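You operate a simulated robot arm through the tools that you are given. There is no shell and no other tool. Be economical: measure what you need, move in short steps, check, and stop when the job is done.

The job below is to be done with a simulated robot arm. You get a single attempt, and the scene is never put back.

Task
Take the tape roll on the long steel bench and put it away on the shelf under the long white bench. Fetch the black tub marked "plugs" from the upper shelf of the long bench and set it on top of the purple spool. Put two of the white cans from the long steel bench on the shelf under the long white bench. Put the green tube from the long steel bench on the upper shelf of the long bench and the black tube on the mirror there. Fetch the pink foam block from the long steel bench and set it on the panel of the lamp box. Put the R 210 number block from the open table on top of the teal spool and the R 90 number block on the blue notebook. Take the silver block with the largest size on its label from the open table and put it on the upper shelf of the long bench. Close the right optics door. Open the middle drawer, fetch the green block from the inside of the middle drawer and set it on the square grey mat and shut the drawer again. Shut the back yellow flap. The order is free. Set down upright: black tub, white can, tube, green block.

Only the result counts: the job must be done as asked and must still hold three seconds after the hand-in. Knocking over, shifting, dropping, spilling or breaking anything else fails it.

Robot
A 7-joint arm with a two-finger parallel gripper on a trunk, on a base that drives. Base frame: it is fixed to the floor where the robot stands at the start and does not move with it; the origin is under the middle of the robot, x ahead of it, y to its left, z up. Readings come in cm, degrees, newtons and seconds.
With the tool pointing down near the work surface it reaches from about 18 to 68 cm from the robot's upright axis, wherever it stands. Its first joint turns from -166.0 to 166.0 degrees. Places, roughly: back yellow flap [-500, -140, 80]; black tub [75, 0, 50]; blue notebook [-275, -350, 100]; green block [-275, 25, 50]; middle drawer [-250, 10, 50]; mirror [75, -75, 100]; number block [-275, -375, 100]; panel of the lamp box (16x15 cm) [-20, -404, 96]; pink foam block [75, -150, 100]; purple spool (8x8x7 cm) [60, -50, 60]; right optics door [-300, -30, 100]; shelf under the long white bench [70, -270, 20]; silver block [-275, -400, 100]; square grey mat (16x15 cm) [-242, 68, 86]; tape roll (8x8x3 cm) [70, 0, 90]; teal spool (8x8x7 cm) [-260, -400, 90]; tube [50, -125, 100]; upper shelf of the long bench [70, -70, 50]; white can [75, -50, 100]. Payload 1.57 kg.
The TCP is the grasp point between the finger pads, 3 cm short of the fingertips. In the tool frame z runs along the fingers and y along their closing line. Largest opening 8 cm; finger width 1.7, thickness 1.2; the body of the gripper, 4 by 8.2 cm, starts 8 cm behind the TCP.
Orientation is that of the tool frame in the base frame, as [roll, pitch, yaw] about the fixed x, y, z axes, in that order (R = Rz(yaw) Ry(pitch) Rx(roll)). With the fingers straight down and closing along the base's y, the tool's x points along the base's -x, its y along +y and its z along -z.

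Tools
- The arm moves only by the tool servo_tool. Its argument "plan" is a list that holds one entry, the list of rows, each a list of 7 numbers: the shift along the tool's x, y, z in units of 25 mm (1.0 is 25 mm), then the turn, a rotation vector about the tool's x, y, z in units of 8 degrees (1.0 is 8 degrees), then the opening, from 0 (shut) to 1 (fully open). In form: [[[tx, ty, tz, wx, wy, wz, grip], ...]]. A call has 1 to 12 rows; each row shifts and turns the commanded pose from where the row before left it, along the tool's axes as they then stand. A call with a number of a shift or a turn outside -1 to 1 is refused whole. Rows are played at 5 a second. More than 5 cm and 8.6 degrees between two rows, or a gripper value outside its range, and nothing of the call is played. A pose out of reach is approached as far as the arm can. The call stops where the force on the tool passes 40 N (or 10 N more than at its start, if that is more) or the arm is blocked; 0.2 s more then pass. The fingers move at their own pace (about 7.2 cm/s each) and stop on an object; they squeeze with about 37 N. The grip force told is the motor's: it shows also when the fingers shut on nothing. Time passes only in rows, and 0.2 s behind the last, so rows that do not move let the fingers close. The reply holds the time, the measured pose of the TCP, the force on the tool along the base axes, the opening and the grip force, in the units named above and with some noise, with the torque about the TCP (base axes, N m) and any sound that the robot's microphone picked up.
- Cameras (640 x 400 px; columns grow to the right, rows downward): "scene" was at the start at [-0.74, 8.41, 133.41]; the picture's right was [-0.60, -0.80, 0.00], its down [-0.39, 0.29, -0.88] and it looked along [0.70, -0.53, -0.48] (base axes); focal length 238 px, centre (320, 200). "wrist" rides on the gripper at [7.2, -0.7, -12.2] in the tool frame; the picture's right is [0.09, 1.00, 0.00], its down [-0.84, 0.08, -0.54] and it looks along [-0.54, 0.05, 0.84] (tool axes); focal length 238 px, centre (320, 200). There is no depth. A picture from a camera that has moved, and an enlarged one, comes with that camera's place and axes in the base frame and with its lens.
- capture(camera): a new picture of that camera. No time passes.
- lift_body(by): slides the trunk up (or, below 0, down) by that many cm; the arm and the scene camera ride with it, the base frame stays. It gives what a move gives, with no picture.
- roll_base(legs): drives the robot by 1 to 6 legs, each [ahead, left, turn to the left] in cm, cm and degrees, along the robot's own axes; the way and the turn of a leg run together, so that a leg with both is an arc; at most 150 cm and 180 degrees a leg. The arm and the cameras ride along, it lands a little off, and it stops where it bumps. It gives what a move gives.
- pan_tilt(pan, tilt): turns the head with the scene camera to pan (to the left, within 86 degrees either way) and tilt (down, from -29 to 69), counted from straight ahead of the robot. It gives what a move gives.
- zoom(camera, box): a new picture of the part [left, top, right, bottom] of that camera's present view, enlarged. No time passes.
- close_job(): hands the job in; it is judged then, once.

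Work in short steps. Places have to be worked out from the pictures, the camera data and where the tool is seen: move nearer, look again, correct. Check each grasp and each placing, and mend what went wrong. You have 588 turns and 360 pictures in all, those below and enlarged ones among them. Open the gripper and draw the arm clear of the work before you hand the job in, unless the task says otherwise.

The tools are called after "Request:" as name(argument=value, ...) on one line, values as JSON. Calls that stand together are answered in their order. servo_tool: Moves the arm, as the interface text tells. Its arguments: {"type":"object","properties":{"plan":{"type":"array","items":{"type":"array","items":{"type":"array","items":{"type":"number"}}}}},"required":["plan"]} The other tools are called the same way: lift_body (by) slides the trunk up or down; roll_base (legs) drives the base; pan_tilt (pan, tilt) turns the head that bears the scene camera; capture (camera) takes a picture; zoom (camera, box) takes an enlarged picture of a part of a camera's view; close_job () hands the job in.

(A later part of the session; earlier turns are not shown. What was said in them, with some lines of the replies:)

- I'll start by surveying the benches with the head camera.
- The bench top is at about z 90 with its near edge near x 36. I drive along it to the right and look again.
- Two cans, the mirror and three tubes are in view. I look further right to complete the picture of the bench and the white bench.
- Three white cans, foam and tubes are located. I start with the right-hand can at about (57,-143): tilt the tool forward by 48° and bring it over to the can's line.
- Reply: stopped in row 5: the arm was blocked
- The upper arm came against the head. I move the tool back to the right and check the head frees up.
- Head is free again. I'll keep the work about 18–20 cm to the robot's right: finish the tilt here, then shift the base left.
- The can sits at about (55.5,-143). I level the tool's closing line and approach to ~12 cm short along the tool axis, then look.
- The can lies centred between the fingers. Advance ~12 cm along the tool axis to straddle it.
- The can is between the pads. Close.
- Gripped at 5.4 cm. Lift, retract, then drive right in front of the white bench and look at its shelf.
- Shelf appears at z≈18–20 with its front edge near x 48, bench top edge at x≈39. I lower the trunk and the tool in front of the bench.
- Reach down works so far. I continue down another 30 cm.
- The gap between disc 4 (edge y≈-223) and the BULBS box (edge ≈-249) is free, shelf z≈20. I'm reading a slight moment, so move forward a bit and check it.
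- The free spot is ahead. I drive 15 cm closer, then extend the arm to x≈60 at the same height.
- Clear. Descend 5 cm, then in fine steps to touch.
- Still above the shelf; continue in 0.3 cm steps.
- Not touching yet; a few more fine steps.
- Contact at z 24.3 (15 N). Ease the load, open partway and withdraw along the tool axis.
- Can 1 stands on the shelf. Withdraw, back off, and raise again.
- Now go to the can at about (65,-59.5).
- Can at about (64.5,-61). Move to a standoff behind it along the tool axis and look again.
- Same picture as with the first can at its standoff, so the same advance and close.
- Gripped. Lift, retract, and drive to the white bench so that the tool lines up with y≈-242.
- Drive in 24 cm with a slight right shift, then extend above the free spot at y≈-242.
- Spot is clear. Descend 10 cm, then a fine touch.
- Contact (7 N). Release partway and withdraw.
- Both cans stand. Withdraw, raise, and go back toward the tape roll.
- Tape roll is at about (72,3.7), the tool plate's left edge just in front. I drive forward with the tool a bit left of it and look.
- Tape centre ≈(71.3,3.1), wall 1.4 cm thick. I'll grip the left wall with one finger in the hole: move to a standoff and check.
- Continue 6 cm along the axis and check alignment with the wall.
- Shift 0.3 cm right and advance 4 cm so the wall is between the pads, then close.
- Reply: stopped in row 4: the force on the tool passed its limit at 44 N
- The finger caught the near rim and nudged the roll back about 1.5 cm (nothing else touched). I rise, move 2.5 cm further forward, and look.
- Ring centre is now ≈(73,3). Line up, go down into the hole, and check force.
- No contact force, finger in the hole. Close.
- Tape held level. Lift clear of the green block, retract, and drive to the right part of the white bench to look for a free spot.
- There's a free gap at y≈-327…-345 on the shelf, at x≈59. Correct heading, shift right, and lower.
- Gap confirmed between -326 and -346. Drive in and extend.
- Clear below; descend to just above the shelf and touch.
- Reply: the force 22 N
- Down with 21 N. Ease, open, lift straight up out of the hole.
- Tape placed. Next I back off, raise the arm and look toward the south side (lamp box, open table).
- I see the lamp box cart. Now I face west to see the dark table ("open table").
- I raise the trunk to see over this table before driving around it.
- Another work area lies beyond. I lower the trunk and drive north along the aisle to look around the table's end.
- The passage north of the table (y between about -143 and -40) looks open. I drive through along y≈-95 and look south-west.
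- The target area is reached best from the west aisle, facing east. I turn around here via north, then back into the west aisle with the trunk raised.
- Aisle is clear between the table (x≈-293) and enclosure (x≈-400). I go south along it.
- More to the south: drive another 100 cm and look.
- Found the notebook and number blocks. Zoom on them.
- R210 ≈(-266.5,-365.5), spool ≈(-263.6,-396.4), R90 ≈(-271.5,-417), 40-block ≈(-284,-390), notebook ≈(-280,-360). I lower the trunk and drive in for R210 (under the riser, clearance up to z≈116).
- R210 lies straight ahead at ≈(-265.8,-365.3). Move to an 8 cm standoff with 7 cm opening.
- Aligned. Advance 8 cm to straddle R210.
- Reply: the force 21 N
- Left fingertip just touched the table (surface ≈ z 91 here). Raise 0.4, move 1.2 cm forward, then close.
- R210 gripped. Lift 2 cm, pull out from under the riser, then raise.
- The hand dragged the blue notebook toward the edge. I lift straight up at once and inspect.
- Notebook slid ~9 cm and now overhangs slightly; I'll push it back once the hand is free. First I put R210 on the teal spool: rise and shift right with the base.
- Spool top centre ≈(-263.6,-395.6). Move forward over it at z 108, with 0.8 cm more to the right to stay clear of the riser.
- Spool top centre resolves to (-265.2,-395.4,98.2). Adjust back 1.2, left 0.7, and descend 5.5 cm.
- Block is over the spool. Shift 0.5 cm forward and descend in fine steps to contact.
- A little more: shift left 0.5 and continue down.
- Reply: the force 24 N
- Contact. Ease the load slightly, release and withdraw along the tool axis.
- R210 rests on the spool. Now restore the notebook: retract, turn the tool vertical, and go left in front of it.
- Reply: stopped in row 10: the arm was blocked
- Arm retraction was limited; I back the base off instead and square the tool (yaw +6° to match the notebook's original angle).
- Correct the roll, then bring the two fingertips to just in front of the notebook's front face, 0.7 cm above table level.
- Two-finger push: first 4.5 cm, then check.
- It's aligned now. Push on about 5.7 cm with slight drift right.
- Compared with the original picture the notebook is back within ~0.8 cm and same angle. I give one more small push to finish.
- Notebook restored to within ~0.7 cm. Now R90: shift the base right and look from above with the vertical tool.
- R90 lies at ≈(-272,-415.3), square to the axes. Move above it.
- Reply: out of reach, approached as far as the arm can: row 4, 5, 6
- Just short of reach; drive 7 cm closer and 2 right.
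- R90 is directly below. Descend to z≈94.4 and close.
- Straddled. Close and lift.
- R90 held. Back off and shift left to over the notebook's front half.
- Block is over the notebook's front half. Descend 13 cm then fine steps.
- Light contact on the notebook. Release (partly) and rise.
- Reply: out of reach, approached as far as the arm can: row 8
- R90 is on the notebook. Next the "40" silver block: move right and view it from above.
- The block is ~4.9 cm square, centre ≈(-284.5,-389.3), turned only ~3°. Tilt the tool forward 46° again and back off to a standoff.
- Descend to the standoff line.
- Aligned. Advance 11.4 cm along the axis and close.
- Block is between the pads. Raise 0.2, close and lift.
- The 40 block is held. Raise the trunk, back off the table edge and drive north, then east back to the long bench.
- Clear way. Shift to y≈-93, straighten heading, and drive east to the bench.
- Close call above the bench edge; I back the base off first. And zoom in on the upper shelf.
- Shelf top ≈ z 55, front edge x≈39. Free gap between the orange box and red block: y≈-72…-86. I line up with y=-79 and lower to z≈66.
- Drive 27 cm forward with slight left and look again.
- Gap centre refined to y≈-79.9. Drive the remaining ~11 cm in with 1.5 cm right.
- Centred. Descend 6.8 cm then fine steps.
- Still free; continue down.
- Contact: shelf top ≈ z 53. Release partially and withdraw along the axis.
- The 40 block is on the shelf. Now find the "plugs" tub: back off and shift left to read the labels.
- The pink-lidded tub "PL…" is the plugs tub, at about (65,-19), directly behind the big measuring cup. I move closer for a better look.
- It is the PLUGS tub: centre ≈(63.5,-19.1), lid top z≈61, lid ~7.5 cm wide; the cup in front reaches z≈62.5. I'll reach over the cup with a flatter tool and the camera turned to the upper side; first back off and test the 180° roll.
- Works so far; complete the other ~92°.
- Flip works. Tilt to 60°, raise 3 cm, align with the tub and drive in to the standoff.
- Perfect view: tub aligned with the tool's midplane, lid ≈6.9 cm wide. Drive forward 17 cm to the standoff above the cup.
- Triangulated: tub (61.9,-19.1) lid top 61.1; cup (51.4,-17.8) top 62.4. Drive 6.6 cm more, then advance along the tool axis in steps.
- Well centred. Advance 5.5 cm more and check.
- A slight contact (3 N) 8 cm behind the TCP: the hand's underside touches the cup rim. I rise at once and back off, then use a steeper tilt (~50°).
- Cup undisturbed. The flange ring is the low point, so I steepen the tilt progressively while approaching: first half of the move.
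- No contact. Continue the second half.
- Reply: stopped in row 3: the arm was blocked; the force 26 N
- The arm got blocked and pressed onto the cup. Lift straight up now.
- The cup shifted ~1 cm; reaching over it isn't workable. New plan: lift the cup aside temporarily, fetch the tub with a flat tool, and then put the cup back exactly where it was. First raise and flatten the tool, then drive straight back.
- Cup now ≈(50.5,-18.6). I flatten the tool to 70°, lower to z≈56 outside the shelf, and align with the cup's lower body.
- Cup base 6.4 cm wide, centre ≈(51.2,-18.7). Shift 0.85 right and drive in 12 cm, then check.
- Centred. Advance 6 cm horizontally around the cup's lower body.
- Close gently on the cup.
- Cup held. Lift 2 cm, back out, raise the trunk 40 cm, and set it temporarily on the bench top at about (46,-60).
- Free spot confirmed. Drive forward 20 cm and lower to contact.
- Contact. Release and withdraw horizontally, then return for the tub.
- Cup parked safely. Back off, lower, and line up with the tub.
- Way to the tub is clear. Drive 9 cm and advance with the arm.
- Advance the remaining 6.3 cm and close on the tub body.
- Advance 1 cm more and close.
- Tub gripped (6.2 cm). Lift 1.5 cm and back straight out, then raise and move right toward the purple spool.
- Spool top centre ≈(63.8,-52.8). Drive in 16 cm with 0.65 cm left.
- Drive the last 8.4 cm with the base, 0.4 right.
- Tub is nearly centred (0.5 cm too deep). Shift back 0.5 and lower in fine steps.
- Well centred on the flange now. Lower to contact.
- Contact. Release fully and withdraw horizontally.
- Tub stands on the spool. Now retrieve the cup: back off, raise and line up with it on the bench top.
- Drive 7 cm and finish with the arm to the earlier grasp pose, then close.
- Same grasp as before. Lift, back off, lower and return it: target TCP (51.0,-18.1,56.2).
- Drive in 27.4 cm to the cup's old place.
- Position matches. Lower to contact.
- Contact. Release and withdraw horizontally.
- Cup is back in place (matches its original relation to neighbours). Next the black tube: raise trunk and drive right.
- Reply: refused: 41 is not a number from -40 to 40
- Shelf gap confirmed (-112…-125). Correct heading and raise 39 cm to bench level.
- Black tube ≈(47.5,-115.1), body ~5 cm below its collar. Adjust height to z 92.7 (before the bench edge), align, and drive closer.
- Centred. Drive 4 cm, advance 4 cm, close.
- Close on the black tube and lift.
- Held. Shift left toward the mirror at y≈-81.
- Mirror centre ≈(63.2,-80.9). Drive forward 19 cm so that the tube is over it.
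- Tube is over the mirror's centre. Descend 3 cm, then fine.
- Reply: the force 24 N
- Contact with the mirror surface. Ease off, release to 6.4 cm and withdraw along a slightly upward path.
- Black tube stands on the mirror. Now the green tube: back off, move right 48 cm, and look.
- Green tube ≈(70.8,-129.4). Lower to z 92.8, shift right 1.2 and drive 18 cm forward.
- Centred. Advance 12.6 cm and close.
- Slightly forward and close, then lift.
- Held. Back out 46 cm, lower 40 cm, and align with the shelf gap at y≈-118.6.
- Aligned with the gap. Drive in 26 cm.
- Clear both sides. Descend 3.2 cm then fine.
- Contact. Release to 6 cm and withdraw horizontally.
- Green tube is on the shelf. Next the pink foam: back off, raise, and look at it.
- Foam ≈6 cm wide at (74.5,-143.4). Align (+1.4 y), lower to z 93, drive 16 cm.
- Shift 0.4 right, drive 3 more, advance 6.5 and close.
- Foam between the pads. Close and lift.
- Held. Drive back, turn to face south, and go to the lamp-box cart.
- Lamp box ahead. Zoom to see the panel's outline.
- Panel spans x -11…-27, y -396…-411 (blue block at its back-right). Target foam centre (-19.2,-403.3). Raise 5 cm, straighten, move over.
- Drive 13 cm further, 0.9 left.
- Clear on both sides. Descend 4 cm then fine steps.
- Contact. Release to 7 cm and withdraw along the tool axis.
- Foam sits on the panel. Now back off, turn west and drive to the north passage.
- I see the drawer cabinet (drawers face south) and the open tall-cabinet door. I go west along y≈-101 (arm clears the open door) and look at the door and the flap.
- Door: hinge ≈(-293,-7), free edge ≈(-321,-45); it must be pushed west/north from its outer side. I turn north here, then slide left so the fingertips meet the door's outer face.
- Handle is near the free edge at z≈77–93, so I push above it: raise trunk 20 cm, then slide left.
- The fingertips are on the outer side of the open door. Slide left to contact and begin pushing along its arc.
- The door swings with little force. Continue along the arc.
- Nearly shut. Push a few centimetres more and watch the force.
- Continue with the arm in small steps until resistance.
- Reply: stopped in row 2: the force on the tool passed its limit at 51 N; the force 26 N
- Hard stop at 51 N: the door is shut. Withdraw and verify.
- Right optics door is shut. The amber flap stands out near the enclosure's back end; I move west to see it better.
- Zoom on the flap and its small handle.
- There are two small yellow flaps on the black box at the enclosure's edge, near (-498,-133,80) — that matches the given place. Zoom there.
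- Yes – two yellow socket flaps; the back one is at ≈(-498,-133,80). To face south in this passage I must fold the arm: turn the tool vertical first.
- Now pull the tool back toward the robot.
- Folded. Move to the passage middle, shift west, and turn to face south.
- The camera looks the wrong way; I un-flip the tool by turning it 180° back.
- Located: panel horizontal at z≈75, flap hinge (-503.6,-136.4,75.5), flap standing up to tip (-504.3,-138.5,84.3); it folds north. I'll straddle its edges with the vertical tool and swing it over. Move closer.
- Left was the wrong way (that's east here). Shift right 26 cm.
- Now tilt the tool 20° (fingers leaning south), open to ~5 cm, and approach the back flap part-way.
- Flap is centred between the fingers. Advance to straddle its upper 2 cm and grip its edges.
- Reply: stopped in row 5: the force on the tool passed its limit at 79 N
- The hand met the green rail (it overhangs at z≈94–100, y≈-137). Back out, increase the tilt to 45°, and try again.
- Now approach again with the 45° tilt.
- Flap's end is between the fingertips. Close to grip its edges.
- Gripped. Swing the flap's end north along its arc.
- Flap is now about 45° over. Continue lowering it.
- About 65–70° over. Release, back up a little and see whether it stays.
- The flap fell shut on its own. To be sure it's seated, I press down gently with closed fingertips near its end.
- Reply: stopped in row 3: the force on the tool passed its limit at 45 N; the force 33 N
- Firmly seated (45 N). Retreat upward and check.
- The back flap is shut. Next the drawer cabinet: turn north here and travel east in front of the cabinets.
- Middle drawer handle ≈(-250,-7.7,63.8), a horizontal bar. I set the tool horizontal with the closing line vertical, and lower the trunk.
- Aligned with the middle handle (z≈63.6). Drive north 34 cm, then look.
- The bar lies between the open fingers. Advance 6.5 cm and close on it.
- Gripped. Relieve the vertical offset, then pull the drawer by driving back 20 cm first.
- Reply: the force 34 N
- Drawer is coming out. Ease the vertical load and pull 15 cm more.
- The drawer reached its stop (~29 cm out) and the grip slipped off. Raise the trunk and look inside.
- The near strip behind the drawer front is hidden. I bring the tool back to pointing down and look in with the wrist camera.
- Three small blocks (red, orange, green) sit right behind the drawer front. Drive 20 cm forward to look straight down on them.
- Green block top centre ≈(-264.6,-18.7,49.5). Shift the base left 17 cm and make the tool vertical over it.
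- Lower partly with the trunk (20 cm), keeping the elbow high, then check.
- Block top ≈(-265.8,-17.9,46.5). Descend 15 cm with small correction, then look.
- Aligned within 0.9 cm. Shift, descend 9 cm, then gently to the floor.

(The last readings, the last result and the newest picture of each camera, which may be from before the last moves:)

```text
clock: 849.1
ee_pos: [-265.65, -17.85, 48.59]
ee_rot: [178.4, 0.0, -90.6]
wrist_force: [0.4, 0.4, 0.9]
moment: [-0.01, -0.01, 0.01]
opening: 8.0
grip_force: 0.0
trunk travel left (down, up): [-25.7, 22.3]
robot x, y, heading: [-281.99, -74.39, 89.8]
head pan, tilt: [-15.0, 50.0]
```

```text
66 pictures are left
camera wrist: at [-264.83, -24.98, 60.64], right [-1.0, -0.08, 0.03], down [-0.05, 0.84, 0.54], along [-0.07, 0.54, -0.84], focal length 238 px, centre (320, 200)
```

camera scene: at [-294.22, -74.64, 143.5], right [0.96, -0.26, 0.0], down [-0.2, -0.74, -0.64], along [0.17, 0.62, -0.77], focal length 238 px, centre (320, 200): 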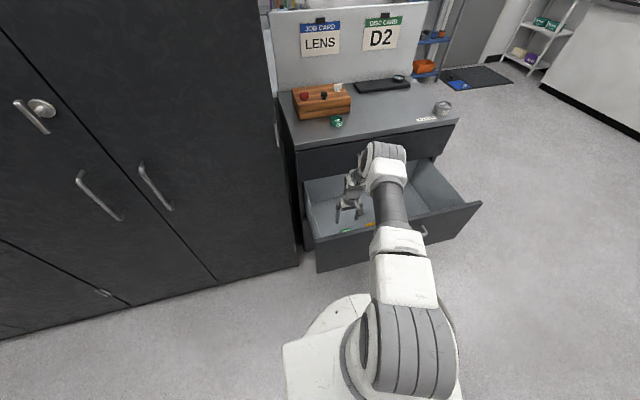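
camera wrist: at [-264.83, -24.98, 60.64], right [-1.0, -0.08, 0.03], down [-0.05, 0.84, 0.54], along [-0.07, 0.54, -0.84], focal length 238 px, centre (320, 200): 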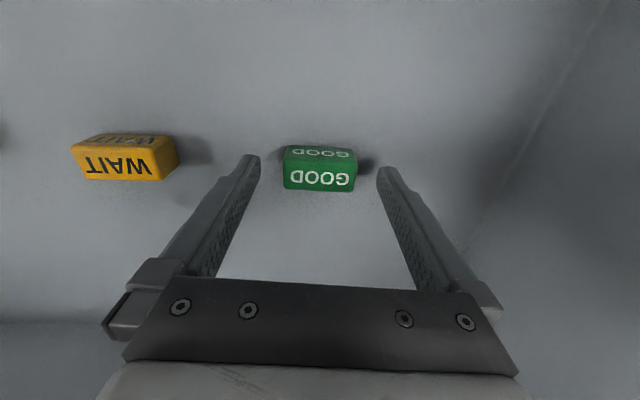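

Go 0.9 cm lower and close.

Request:
servo_tool(plan=[[[-0.1, 0, 0.2, 0, 0, 0, 1], [0, 0, 0.16, 0, 0, 0, 1], [0, 0, 0, 0, 0, 0, 0], [0, 0, 0, 0, 0, 0, 0], [0, 0, 0, 0, 0, 0, 0], [0, 0, 0, 0, 0, 0, 0]]])

Request:
capture(camera="wrist")

```text
clock: 850.5
ee_pos: [-265.6, -17.61, 47.62]
ee_rot: [178.3, 0.0, -90.7]
wrist_force: [0.1, 0.6, 1.3]
moment: [-0.01, -0.04, -0.02]
opening: 4.88
grip_force: 37.1
trunk travel left (down, up): [-25.7, 22.3]
robot x, y, heading: [-282.32, -74.02, 89.7]
head pan, tilt: [-15.0, 50.0]
```

```text
65 pictures are left
camera wrist: at [-264.89, -24.71, 59.69], right [-1.0, -0.08, 0.03], down [-0.05, 0.84, 0.54], along [-0.07, 0.54, -0.84], focal length 238 px, centre (320, 200)
```

wrist: 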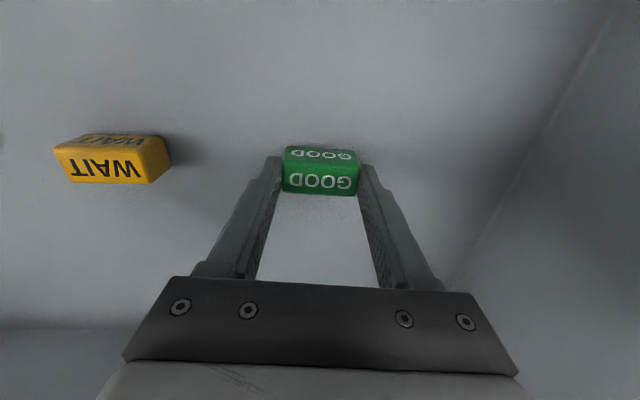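

Green block gripped (4.9 cm). Lift it out with the arm, then raise the trunk.

Request:
servo_tool(plan=[[[0, 0, -1, 0, 0, 0, 0], [0, 0, -1, 0, 0, 0, 0], [0, 0, -1, 0, 0, 0, 0], [0, 0, -1, 0, 0, 0, 0], [0, 0, -1, 0, 0, 0, 0], [0, 0, -1, 0, 0, 0, 0], [0, 0, -1, 0, 0, 0, 0], [0, 0, -1, 0, 0, 0, 0], [0, 0, -1, 0, 0, 0, 0], [0, 0, -1, 0, 0, 0, 0]]])

Request:
lift_body(by=22)

Request:
roll_base(legs=[[-26, 0, 0]])

Request:
capture(camera="scene")

```text
clock: 852.7
ee_pos: [-265.04, -17.62, 72.49]
ee_rot: [178.3, -0.1, -90.8]
wrist_force: [0.0, 0.5, 0.3]
moment: [0.0, 0.02, -0.02]
opening: 4.89
grip_force: 36.6
trunk travel left (down, up): [-25.7, 22.3]
robot x, y, heading: [-282.42, -73.97, 89.7]
head pan, tilt: [-15.0, 50.0]
```

```text
clock: 855.0
ee_pos: [-264.91, -17.73, 94.63]
ee_rot: [178.3, -0.1, -90.7]
wrist_force: [0.1, 0.1, -0.4]
moment: [0.03, 0.01, -0.01]
opening: 4.87
grip_force: 37.1
trunk travel left (down, up): [-47.7, 0.3]
robot x, y, heading: [-282.23, -73.79, 89.9]
head pan, tilt: [-15.0, 50.0]
```

```text
clock: 857.3
ee_pos: [-265.03, -43.6, 94.5]
ee_rot: [178.3, -0.1, -90.7]
wrist_force: [-0.5, -0.7, -0.3]
moment: [-0.01, -0.01, -0.05]
opening: 4.83
grip_force: 36.8
trunk travel left (down, up): [-47.7, 0.3]
robot x, y, heading: [-282.2, -99.69, 89.8]
head pan, tilt: [-15.0, 50.0]
```

```text
64 pictures are left
camera scene: at [-294.32, -100.64, 165.49], right [0.96, -0.26, 0.0], down [-0.2, -0.74, -0.64], along [0.17, 0.62, -0.77], focal length 238 px, centre (320, 200)
```

scene: 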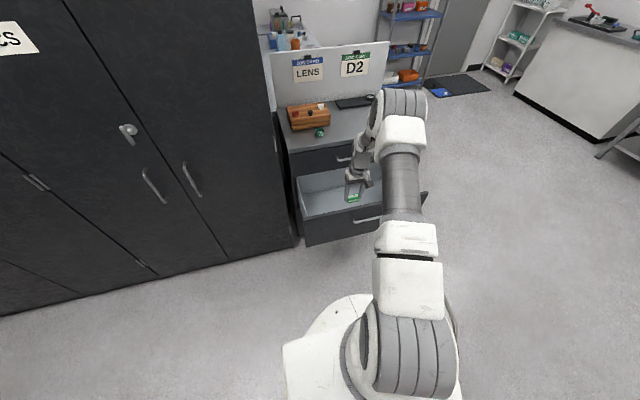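

Drive east past the open drawer, then north to look at the bench with the mat.

Request:
roll_base(legs=[[0, -118, 0], [45, 0, 0]])

Request:
pan_tilt(pan=45, tilt=30)

Request:
capture(camera="scene")

```text
clock: 869.5
ee_pos: [-146.9, 1.0, 94.55]
ee_rot: [178.3, -0.2, -90.5]
wrist_force: [-0.1, 0.2, -1.4]
moment: [-0.03, -0.04, 0.03]
opening: 4.87
grip_force: 37.3
trunk travel left (down, up): [-47.7, 0.3]
robot x, y, heading: [-164.41, -55.63, 89.9]
head pan, tilt: [-15.0, 50.0]
```

```text
clock: 870.8
ee_pos: [-147.0, 1.03, 94.54]
ee_rot: [178.2, 0.0, -90.5]
wrist_force: [0.2, -1.0, 0.9]
moment: [-0.01, 0.01, -0.02]
opening: 4.85
grip_force: 37.1
trunk travel left (down, up): [-47.7, 0.3]
robot x, y, heading: [-163.95, -55.54, 89.7]
head pan, tilt: [45.0, 30.0]
```

```text
63 pictures are left
camera scene: at [-184.49, -57.07, 168.44], right [0.71, 0.71, 0.0], down [0.35, -0.35, -0.87], along [-0.61, 0.61, -0.5], focal length 238 px, centre (320, 200)
```

scene: 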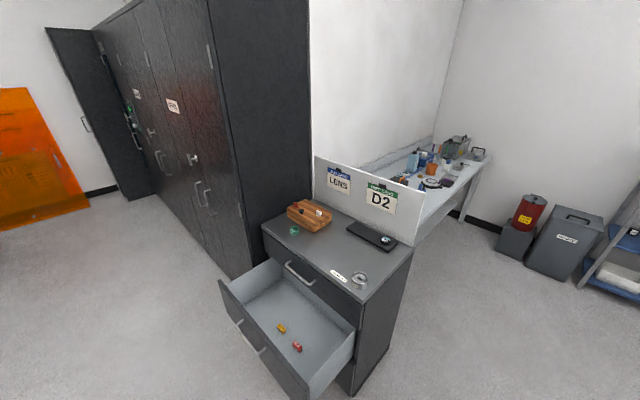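

The white bench north of the partition is reachable from the east. Drive further north and look at it.

Request:
roll_base(legs=[[75, 0, 0]])

Request:
pan_tilt(pan=60, tilt=35)

Request:
capture(camera="scene")

```text
clock: 876.0
ee_pos: [-147.25, 74.44, 94.44]
ee_rot: [178.4, -0.2, -90.3]
wrist_force: [0.2, -0.1, 0.0]
moment: [0.0, -0.01, 0.0]
opening: 4.87
grip_force: 37.1
trunk travel left (down, up): [-47.7, 0.3]
robot x, y, heading: [-164.14, 17.65, 90.4]
head pan, tilt: [45.0, 30.0]
```

```text
clock: 876.8
ee_pos: [-147.31, 74.5, 94.38]
ee_rot: [178.3, -0.1, -90.3]
wrist_force: [-1.1, 0.4, -0.2]
moment: [-0.01, 0.04, -0.02]
opening: 4.86
grip_force: 36.9
trunk travel left (down, up): [-47.7, 0.3]
robot x, y, heading: [-164.21, 17.63, 90.0]
head pan, tilt: [60.0, 35.0]
```

```text
62 pictures are left
camera scene: at [-185.78, 14.19, 167.67], right [0.5, 0.87, 0.0], down [0.5, -0.29, -0.82], along [-0.71, 0.41, -0.57], focal length 238 px, centre (320, 200)
```

scene: 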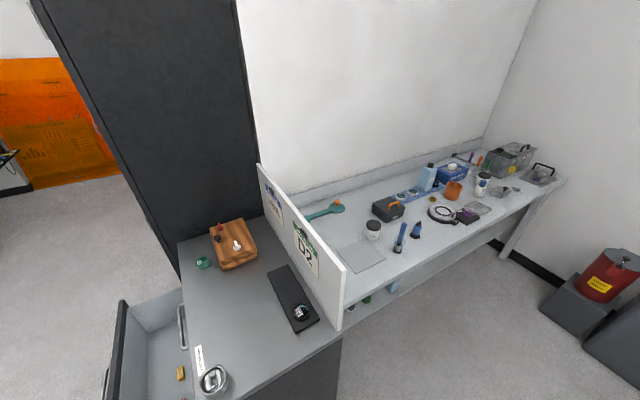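

Mat found at ≈(-241,68). Go to y≈51, turn west, then approach.

Request:
roll_base(legs=[[34, 0, 0], [0, 0, 90]])

Request:
pan_tilt(pan=0, tilt=45)

Request:
capture(camera="scene")

Request:
capture(camera="wrist")

```text
clock: 884.6
ee_pos: [-220.33, 69.81, 94.45]
ee_rot: [178.3, -0.1, -1.4]
wrist_force: [0.4, -0.7, -0.5]
moment: [0.01, -0.03, -0.01]
opening: 4.86
grip_force: 37.3
trunk travel left (down, up): [-47.7, 0.3]
robot x, y, heading: [-164.27, 51.75, 179.3]
head pan, tilt: [60.0, 35.0]
```

```text
clock: 885.9
ee_pos: [-220.32, 69.74, 94.46]
ee_rot: [178.3, 0.0, -1.4]
wrist_force: [-0.8, -0.7, -0.3]
moment: [-0.01, 0.02, -0.01]
opening: 4.88
grip_force: 37.1
trunk travel left (down, up): [-47.7, 0.3]
robot x, y, heading: [-164.1, 51.62, 179.2]
head pan, tilt: [0.0, 45.0]
```

```text
61 pictures are left
camera scene: at [-164.52, 37.58, 166.18], right [0.02, 1.0, 0.0], down [0.71, -0.01, -0.71], along [-0.71, 0.01, -0.71], focal length 238 px, centre (320, 200)
```

scene: 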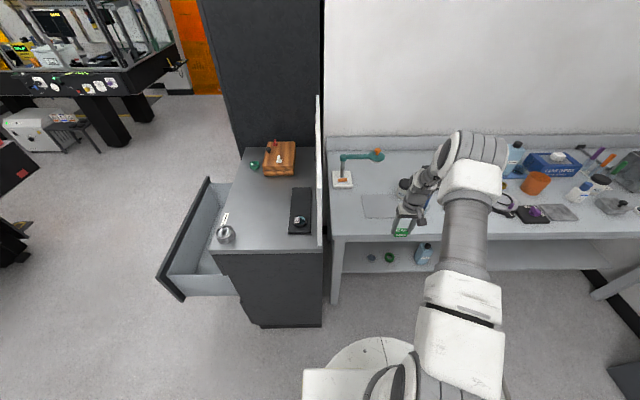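

```text
60 pictures are left
camera wrist: at [-213.25, 70.65, 106.65], right [0.07, -1.0, 0.03], down [-0.84, -0.04, 0.54], along [-0.54, -0.06, -0.84], focal length 238 px, centre (320, 200)
```

wrist: 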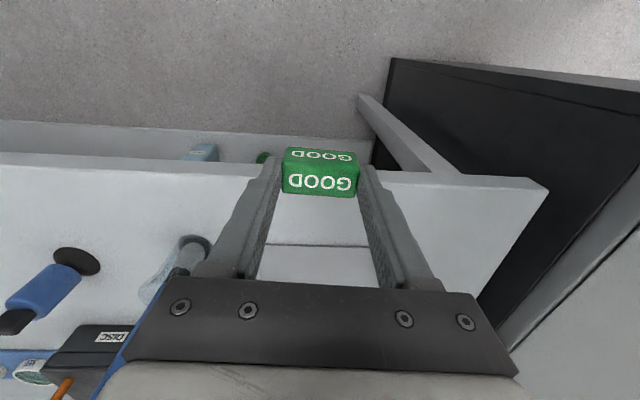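

Mat spans x -248…-233, y 58…76. Drive 14 cm west, 2.5 south, then extend 6.5 cm with the arm.

Request:
roll_base(legs=[[14, 2.6, 0.6]])

Request:
servo_tool(plan=[[[-0.85, 0, 0, 0, 0, 0, 0], [-0.85, 0, 0, 0, 0, 0, 0], [-0.85, 0, 0, 0, 0, 0, 0]]])

Request:
capture(camera="wrist")

Request:
zoom(camera="scene", box=[310, 120, 470, 260])

```text
clock: 887.5
ee_pos: [-234.5, 66.86, 94.49]
ee_rot: [178.3, -0.1, -1.0]
wrist_force: [1.2, -0.5, -0.2]
moment: [-0.04, 0.01, 0.03]
opening: 4.88
grip_force: 36.7
trunk travel left (down, up): [-47.7, 0.3]
robot x, y, heading: [-177.89, 49.44, 179.5]
head pan, tilt: [0.0, 45.0]
```

```text
clock: 888.3
ee_pos: [-240.7, 66.95, 94.6]
ee_rot: [178.3, -0.1, -1.0]
wrist_force: [0.3, -0.5, -0.1]
moment: [-0.01, 0.0, 0.01]
opening: 4.86
grip_force: 37.2
trunk travel left (down, up): [-47.7, 0.3]
robot x, y, heading: [-178.11, 49.07, 179.5]
head pan, tilt: [0.0, 45.0]
```

```text
59 pictures are left
camera wrist: at [-233.71, 67.99, 106.7], right [0.08, -1.0, 0.03], down [-0.84, -0.05, 0.54], along [-0.54, -0.07, -0.84], focal length 238 px, centre (320, 200)
```

wrist: 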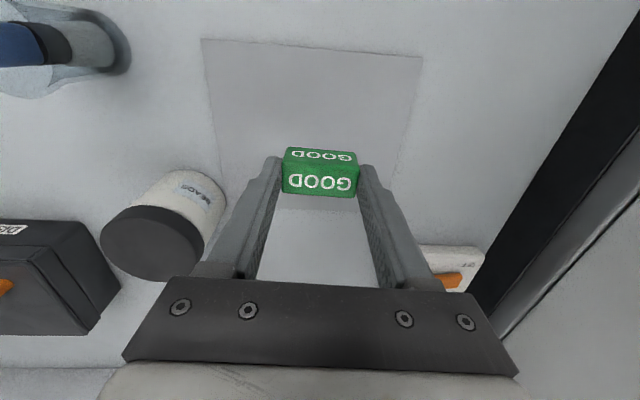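

```text
2.86 times, centred on (390, 190) of scene
camera zoom: at [-178.36, 35.16, 166.18], right [0.01, 1.0, 0.0], down [0.71, -0.01, -0.71], along [-0.71, 0.01, -0.71], focal length 682 px, centre (120, 229)
```

zoom: 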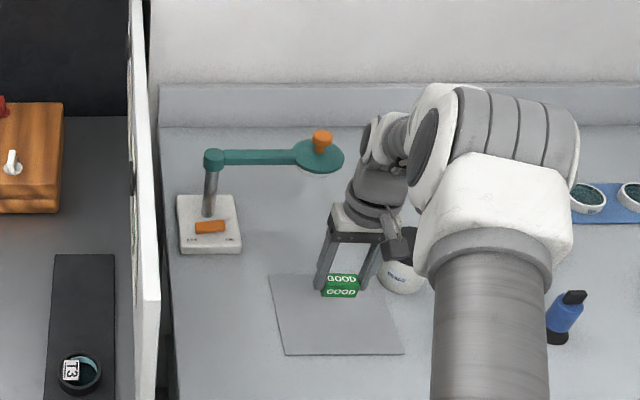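

Block is centred over the mat. Descend 3.6 cm and then fine steps.

Request:
servo_tool(plan=[[[0, 0, 0.8, 0, 0, 0, 0], [0, 0, 0.6, 0, 0, 0, 0], [0, 0, 0.12, 0, 0, 0, 0], [0, 0, 0.12, 0, 0, 0, 0], [0, 0, 0, 0, 0, 0, 0]]])

```text
clock: 889.5
ee_pos: [-240.78, 66.81, 90.39]
ee_rot: [178.2, -0.1, -1.0]
wrist_force: [0.2, -0.4, -0.2]
moment: [0.01, 0.01, -0.05]
opening: 4.86
grip_force: 37.1
trunk travel left (down, up): [-47.7, 0.3]
robot x, y, heading: [-177.87, 49.23, 179.5]
head pan, tilt: [0.0, 45.0]
```

Request:
servo_tool(plan=[[[0, 0, 0.12, 0, 0, 0, 0], [0, 0, 0.12, 0, 0, 0, 0], [0, 0, 0.1, 0, 0, 0, 0], [0, 0, 0, 0, 0, 0, 0]]])

Request:
capture(camera="wrist")

```text
clock: 890.5
ee_pos: [-240.73, 66.84, 89.53]
ee_rot: [178.3, 0.0, -1.0]
wrist_force: [0.7, 0.1, -0.3]
moment: [-0.02, -0.04, 0.01]
opening: 4.87
grip_force: 36.9
trunk travel left (down, up): [-47.7, 0.3]
robot x, y, heading: [-178.26, 49.37, 179.5]
head pan, tilt: [0.0, 45.0]
```

```text
57 pictures are left
camera wrist: at [-233.73, 67.78, 101.64], right [0.08, -1.0, 0.03], down [-0.84, -0.05, 0.54], along [-0.54, -0.07, -0.84], focal length 238 px, centre (320, 200)
```

wrist: 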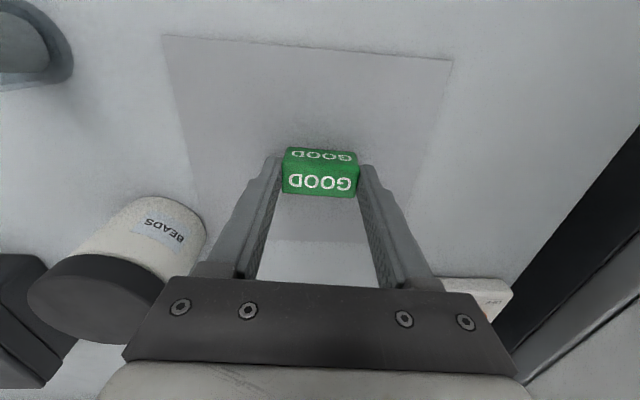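

Request:
servo_tool(plan=[[[0, 0, 0.12, 0, 0, 0, 0], [0, 0, 0.12, 0, 0, 0, 0], [0, 0, 0.12, 0, 0, 0, 0], [0, 0, 0.12, 0, 0, 0, 0], [0, 0, 0, 0, 0, 0, 0]]])

```text
clock: 891.7
ee_pos: [-240.86, 66.91, 88.63]
ee_rot: [178.4, 0.4, -0.8]
wrist_force: [-3.1, -1.5, 26.4]
moment: [0.63, 0.1, 0.06]
opening: 4.88
grip_force: 36.6
trunk travel left (down, up): [-47.7, 0.3]
robot x, y, heading: [-178.09, 48.95, 179.8]
head pan, tilt: [0.0, 45.0]
```

Contact. Ease slightly, release to 6.3 cm and rise.

Request:
servo_tool(plan=[[[0, 0, -0.08, 0, 0, 0, 0], [0, 0, 0, 0, 0, 0, 0.78], [0, 0, 0, 0, 0, 0, 0.78], [0, 0, -0.5, 0, 0, 0, 0.78], [0, 0, -1, 0, 0, 0, 0.78], [0, 0, -1, 0, 0, 0, 0.78], [0, 0, -0.6, 0, 0, 0, 0.78]]])

Request:
capture(camera="wrist")

```text
clock: 893.3
ee_pos: [-240.89, 66.99, 96.21]
ee_rot: [178.3, -0.1, -1.1]
wrist_force: [1.0, 0.3, 0.8]
moment: [0.0, -0.01, -0.04]
opening: 6.22
grip_force: 0.0
trunk travel left (down, up): [-47.7, 0.3]
robot x, y, heading: [-178.09, 49.3, 179.4]
head pan, tilt: [0.0, 45.0]
```

```text
56 pictures are left
camera wrist: at [-233.79, 68.02, 108.41], right [0.07, -1.0, 0.03], down [-0.84, -0.05, 0.54], along [-0.54, -0.07, -0.84], focal length 238 px, centre (320, 200)
```

wrist: 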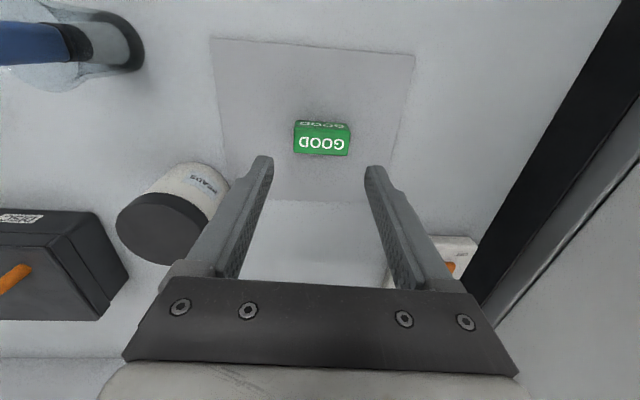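

Green block lies upright on the mat. Now go back to shut the drawer: back off, turn north, drive south and west to in front of it.

Request:
roll_base(legs=[[-20, 0, 0], [0, 0, -90], [-140, 0, 0], [-14, 0, 0], [0, 98, 0]])

Request:
servo_tool(plan=[[[0, 0, 0, 0, -1, 0, 0], [0, 0, 0, 0, -1, 0, 0], [0, 0, 0, 0, -1, 0, 0], [0, 0, 0, 0, -1, 0, 0], [0, 0, 0, 0, -1, 0, 0], [0, 0, 0, 0, -1, 0, 0], [0, 0, 0, 0, -1, 0, 0], [0, 0, 0, 0, -1, 0, 0], [0, 0, 0, 0, -1, 0, 0], [0, 0, 0, 0, -1, 0, 0]]])

Request:
pan_tilt(pan=0, tilt=45)

Request:
capture(camera="scene")

```text
clock: 917.8
ee_pos: [-240.84, -38.95, 96.16]
ee_rot: [178.3, -0.1, -92.9]
wrist_force: [0.7, 0.1, 0.2]
moment: [0.0, -0.01, 0.03]
opening: 6.22
grip_force: 0.1
trunk travel left (down, up): [-47.7, 0.3]
robot x, y, heading: [-260.63, -101.11, 87.5]
head pan, tilt: [0.0, 45.0]
```

```text
clock: 920.0
ee_pos: [-241.03, -39.01, 96.35]
ee_rot: [170.4, 80.1, -102.2]
wrist_force: [-0.7, 0.6, 0.0]
moment: [-0.01, -0.02, -0.01]
opening: 0.02
grip_force: 21.2
trunk travel left (down, up): [-47.7, 0.3]
robot x, y, heading: [-261.0, -100.71, 87.4]
head pan, tilt: [0.0, 45.0]
```

```text
clock: 920.6
ee_pos: [-240.98, -38.95, 96.27]
ee_rot: [170.5, 79.8, -102.0]
wrist_force: [0.2, 0.4, -0.1]
moment: [0.03, -0.01, -0.04]
opening: 0.0
grip_force: 21.2
trunk travel left (down, up): [-47.7, 0.3]
robot x, y, heading: [-260.64, -101.16, 87.6]
head pan, tilt: [0.0, 45.0]
```

```text
55 pictures are left
camera scene: at [-274.76, -100.52, 166.18], right [1.0, -0.04, 0.0], down [-0.03, -0.71, -0.71], along [0.03, 0.71, -0.71], focal length 238 px, centre (320, 200)
```

scene: 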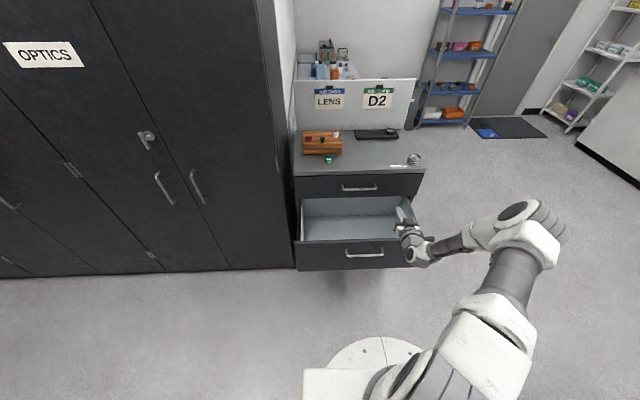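

Retract the arm, back 5 cm, shift left 8 cm, and lower to handle height.

Request:
servo_tool(plan=[[[0.1, 0, -1, 0, 0, 0, 0], [0.1, 0, -1, 0, 0, 0, 0], [0.1, 0, -1, 0, 0, 0, 0], [0.1, 0, -1, 0, 0, 0, 0]]])

Request:
roll_base(legs=[[-5, 8, 2.5]])

Request:
lift_body(by=-39)

Request:
capture(camera="scene")

Request:
capture(camera="wrist")

```text
clock: 921.6
ee_pos: [-241.41, -48.96, 96.96]
ee_rot: [170.6, 79.9, -102.2]
wrist_force: [-0.3, 0.2, 0.1]
moment: [-0.02, -0.01, -0.05]
opening: 0.04
grip_force: 21.4
trunk travel left (down, up): [-47.7, 0.3]
robot x, y, heading: [-260.54, -101.01, 87.8]
head pan, tilt: [0.0, 45.0]
```

```text
clock: 922.9
ee_pos: [-251.54, -53.1, 96.86]
ee_rot: [170.5, 79.8, -99.7]
wrist_force: [-0.7, -0.3, 0.5]
moment: [0.0, 0.01, -0.02]
opening: 0.02
grip_force: 21.5
trunk travel left (down, up): [-47.7, 0.3]
robot x, y, heading: [-268.84, -105.7, 90.0]
head pan, tilt: [0.0, 45.0]
```

```text
clock: 926.6
ee_pos: [-251.55, -53.0, 57.99]
ee_rot: [170.6, 79.8, -99.9]
wrist_force: [0.3, 0.2, 0.7]
moment: [0.0, 0.02, 0.0]
opening: 0.0
grip_force: 21.0
trunk travel left (down, up): [-8.7, 39.3]
robot x, y, heading: [-269.17, -106.03, 90.0]
head pan, tilt: [0.0, 45.0]
```

```text
54 pictures are left
camera scene: at [-282.81, -105.89, 127.19], right [1.0, 0.0, 0.0], down [0.0, -0.71, -0.71], along [0.0, 0.71, -0.71], focal length 238 px, centre (320, 200)
```

scene: 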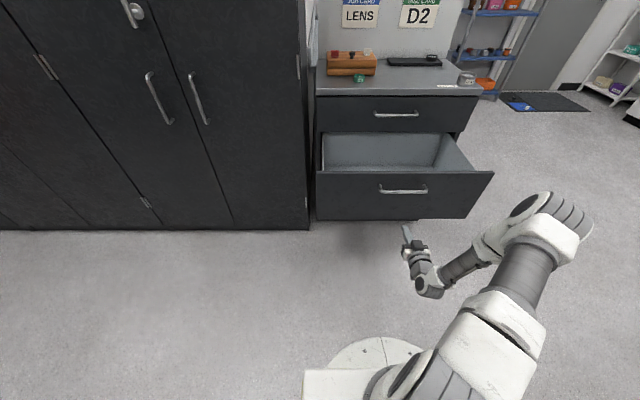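

```text
53 pictures are left
camera wrist: at [-251.38, -66.16, 52.94], right [-1.0, -0.01, -0.06], down [-0.05, -0.39, 0.92], along [-0.03, 0.92, 0.39], focal length 238 px, centre (320, 200)
```

wrist: 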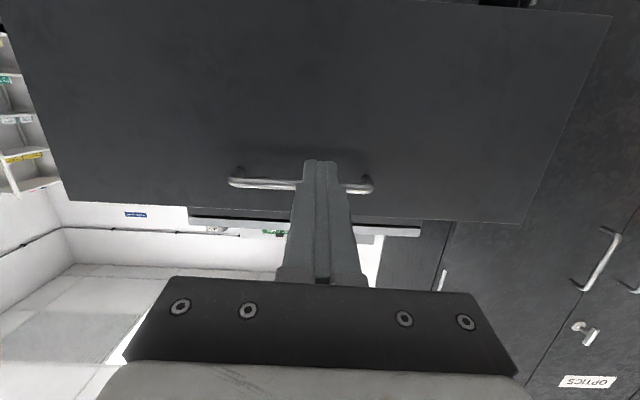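

Drive forward to contact and push the drawer in.

Request:
roll_base(legs=[[30, 0, 0]])

Request:
capture(camera="scene")

```text
clock: 929.2
ee_pos: [-251.87, -22.63, 57.97]
ee_rot: [170.5, 79.8, -99.6]
wrist_force: [0.8, 0.0, 0.5]
moment: [0.0, -0.01, 0.03]
opening: 0.01
grip_force: 21.1
trunk travel left (down, up): [-8.7, 39.3]
robot x, y, heading: [-268.97, -75.91, 90.2]
head pan, tilt: [0.0, 45.0]
```

```text
52 pictures are left
camera scene: at [-282.87, -75.62, 127.18], right [1.0, 0.0, 0.0], down [0.0, -0.71, -0.71], along [0.0, 0.71, -0.71], focal length 238 px, centre (320, 200)
```

scene: 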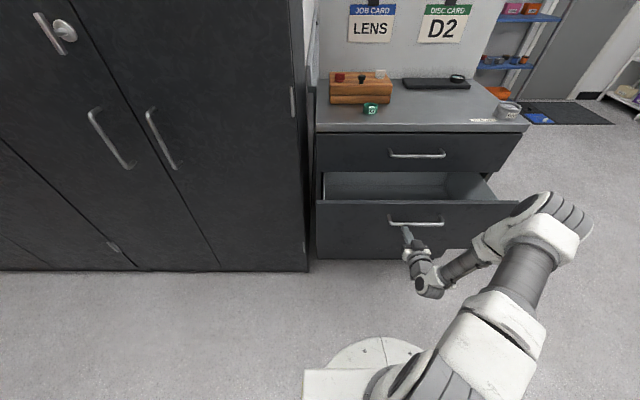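

The drawer is sliding in. Continue another 12 cm.

Request:
roll_base(legs=[[11, 0, 0]])

Request:
capture(camera="scene")

```text
clock: 930.5
ee_pos: [-251.95, -11.87, 57.94]
ee_rot: [170.5, 79.8, -99.5]
wrist_force: [-0.3, 0.2, -0.3]
moment: [0.02, -0.02, -0.01]
opening: 0.01
grip_force: 20.9
trunk travel left (down, up): [-8.7, 39.3]
robot x, y, heading: [-268.99, -64.65, 90.2]
head pan, tilt: [0.0, 45.0]
```

```text
51 pictures are left
camera scene: at [-282.91, -64.96, 127.18], right [1.0, 0.0, 0.0], down [0.0, -0.71, -0.71], along [0.0, 0.71, -0.71], focal length 238 px, centre (320, 200)
```

scene: 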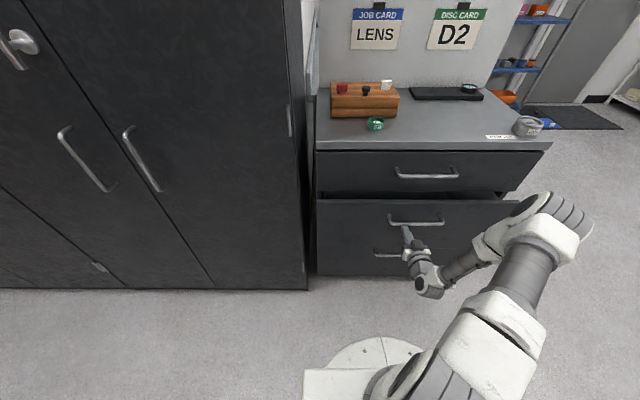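

A few cm remain; push with the arm until it stops.

Request:
servo_tool(plan=[[[-0.05, 0, 0.28, 0, 0, 0, 0], [-0.05, 0, 0.28, 0, 0, 0, 0], [-0.05, 0, 0.28, 0, 0, 0, 0], [-0.05, 0, 0.28, 0, 0, 0, 0], [-0.05, 0, 0.28, 0, 0, 0, 0], [-0.05, 0, 0.28, 0, 0, 0, 0], [-0.05, 0, 0.28, 0, 0, 0, 0], [-0.05, 0, 0.28, 0, 0, 0, 0], [-0.05, 0, 0.28, 0, 0, 0, 0], [-0.05, 0, 0.28, 0, 0, 0, 0]]])

Request:
capture(camera="scene")

```text
clock: 932.4
ee_pos: [-251.93, -6.57, 57.69]
ee_rot: [170.4, 79.4, -99.6]
wrist_force: [-0.6, -8.8, 3.8]
moment: [0.12, 0.0, 0.01]
opening: 0.0
grip_force: 21.0
trunk travel left (down, up): [-8.7, 39.3]
robot x, y, heading: [-268.71, -65.15, 90.2]
head pan, tilt: [0.0, 45.0]
stopped in row 9: the force on the tool passed its limit at 54 N (the readings are from after the stop); the commanded pose is now the measured one
```

```text
50 pictures are left
camera scene: at [-282.92, -65.06, 127.18], right [1.0, 0.0, 0.0], down [0.0, -0.71, -0.71], along [0.0, 0.71, -0.71], focal length 238 px, centre (320, 200)
```

scene: 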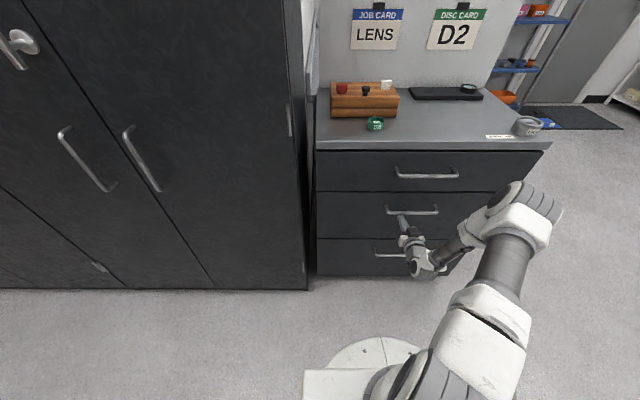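

Drawer is shut (54 N at the stop). Withdraw, open the gripper, and take a final look.

Request:
roll_base(legs=[[-30, 0, 0]])

Request:
servo_tool(plan=[[[0, 0, 0, 0, 0, 0, 1], [0, 0, 0, 0, 0, 0, 1], [0, 0, 0, 0, 0, 0, 1]]])

Request:
capture(camera="scene")

Request:
pan_tilt(pan=40, tilt=20)

Request:
capture(camera="scene")

```text
clock: 935.0
ee_pos: [-251.55, -36.48, 57.72]
ee_rot: [170.4, 79.5, -100.1]
wrist_force: [-0.7, 0.2, 1.1]
moment: [-0.03, 0.01, -0.01]
opening: 0.0
grip_force: 21.3
trunk travel left (down, up): [-8.7, 39.3]
robot x, y, heading: [-268.88, -94.75, 90.0]
head pan, tilt: [0.0, 45.0]
```

```text
clock: 935.8
ee_pos: [-251.63, -36.66, 57.63]
ee_rot: [170.4, 79.5, -100.1]
wrist_force: [0.4, 0.1, -0.8]
moment: [0.01, 0.01, -0.03]
opening: 8.0
grip_force: 0.1
trunk travel left (down, up): [-8.7, 39.3]
robot x, y, heading: [-269.11, -94.8, 89.9]
head pan, tilt: [0.0, 45.0]
```

```text
49 pictures are left
camera scene: at [-282.9, -94.91, 127.18], right [1.0, 0.0, 0.0], down [0.0, -0.71, -0.71], along [0.0, 0.71, -0.71], focal length 238 px, centre (320, 200)
```

scene: 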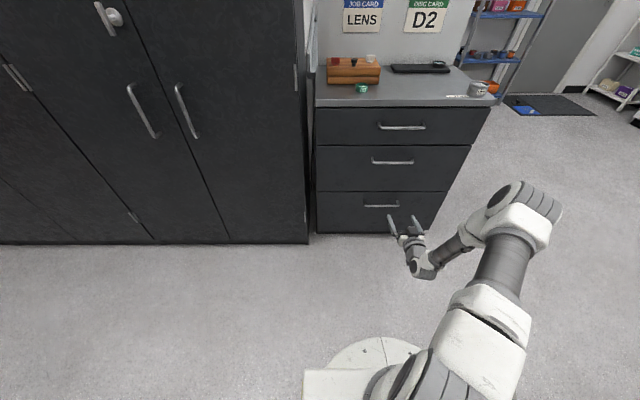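

```text
clock: 936.9
ee_pos: [-251.6, -36.41, 57.68]
ee_rot: [170.4, 79.5, -100.1]
wrist_force: [-0.2, 0.7, -0.7]
moment: [0.01, -0.01, 0.0]
opening: 7.99
grip_force: 0.1
trunk travel left (down, up): [-8.7, 39.3]
robot x, y, heading: [-268.94, -95.03, 89.9]
head pan, tilt: [40.0, 20.0]
```

```text
48 pictures are left
camera scene: at [-288.88, -95.89, 131.05], right [0.77, 0.64, 0.0], down [0.22, -0.26, -0.94], along [-0.6, 0.72, -0.34], focal length 238 px, centre (320, 200)
```

scene: 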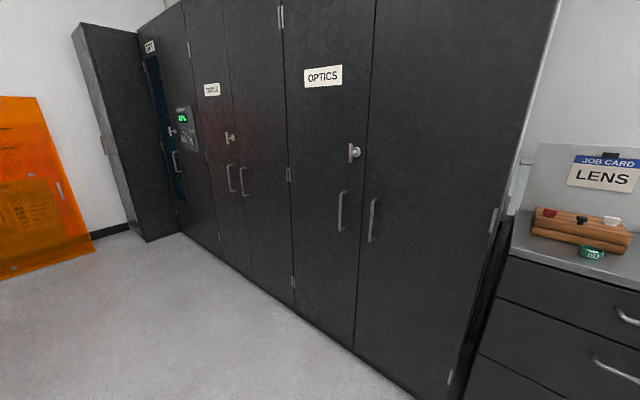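

All tasks are verified, the gripper is open and the arm is clear; I hand the job in.

Request:
close_job()

```text
The job is handed in.
```

I did every item on the list and handed the job in. Three neighbouring objects were disturbed and put back along the way.

- **Blue notebook:** the hand dragged it about 9 cm towards the table edge. I pushed it back to about 0.7 cm from its original spot, at the same angle, before setting R 90 on it.
- **Large measuring cup on the upper shelf:** it stood in front of the plugs tub, and I knocked it about 1 cm. I lifted it aside while fetching the tub, then returned it to within about 0.3 cm by eye.
- **Green rail by the yellow flaps:** the hand struck it with a 79 N spike. It looked unchanged afterwards.

I took the 40 as the largest silver block. The only others I saw were 20 and 30.
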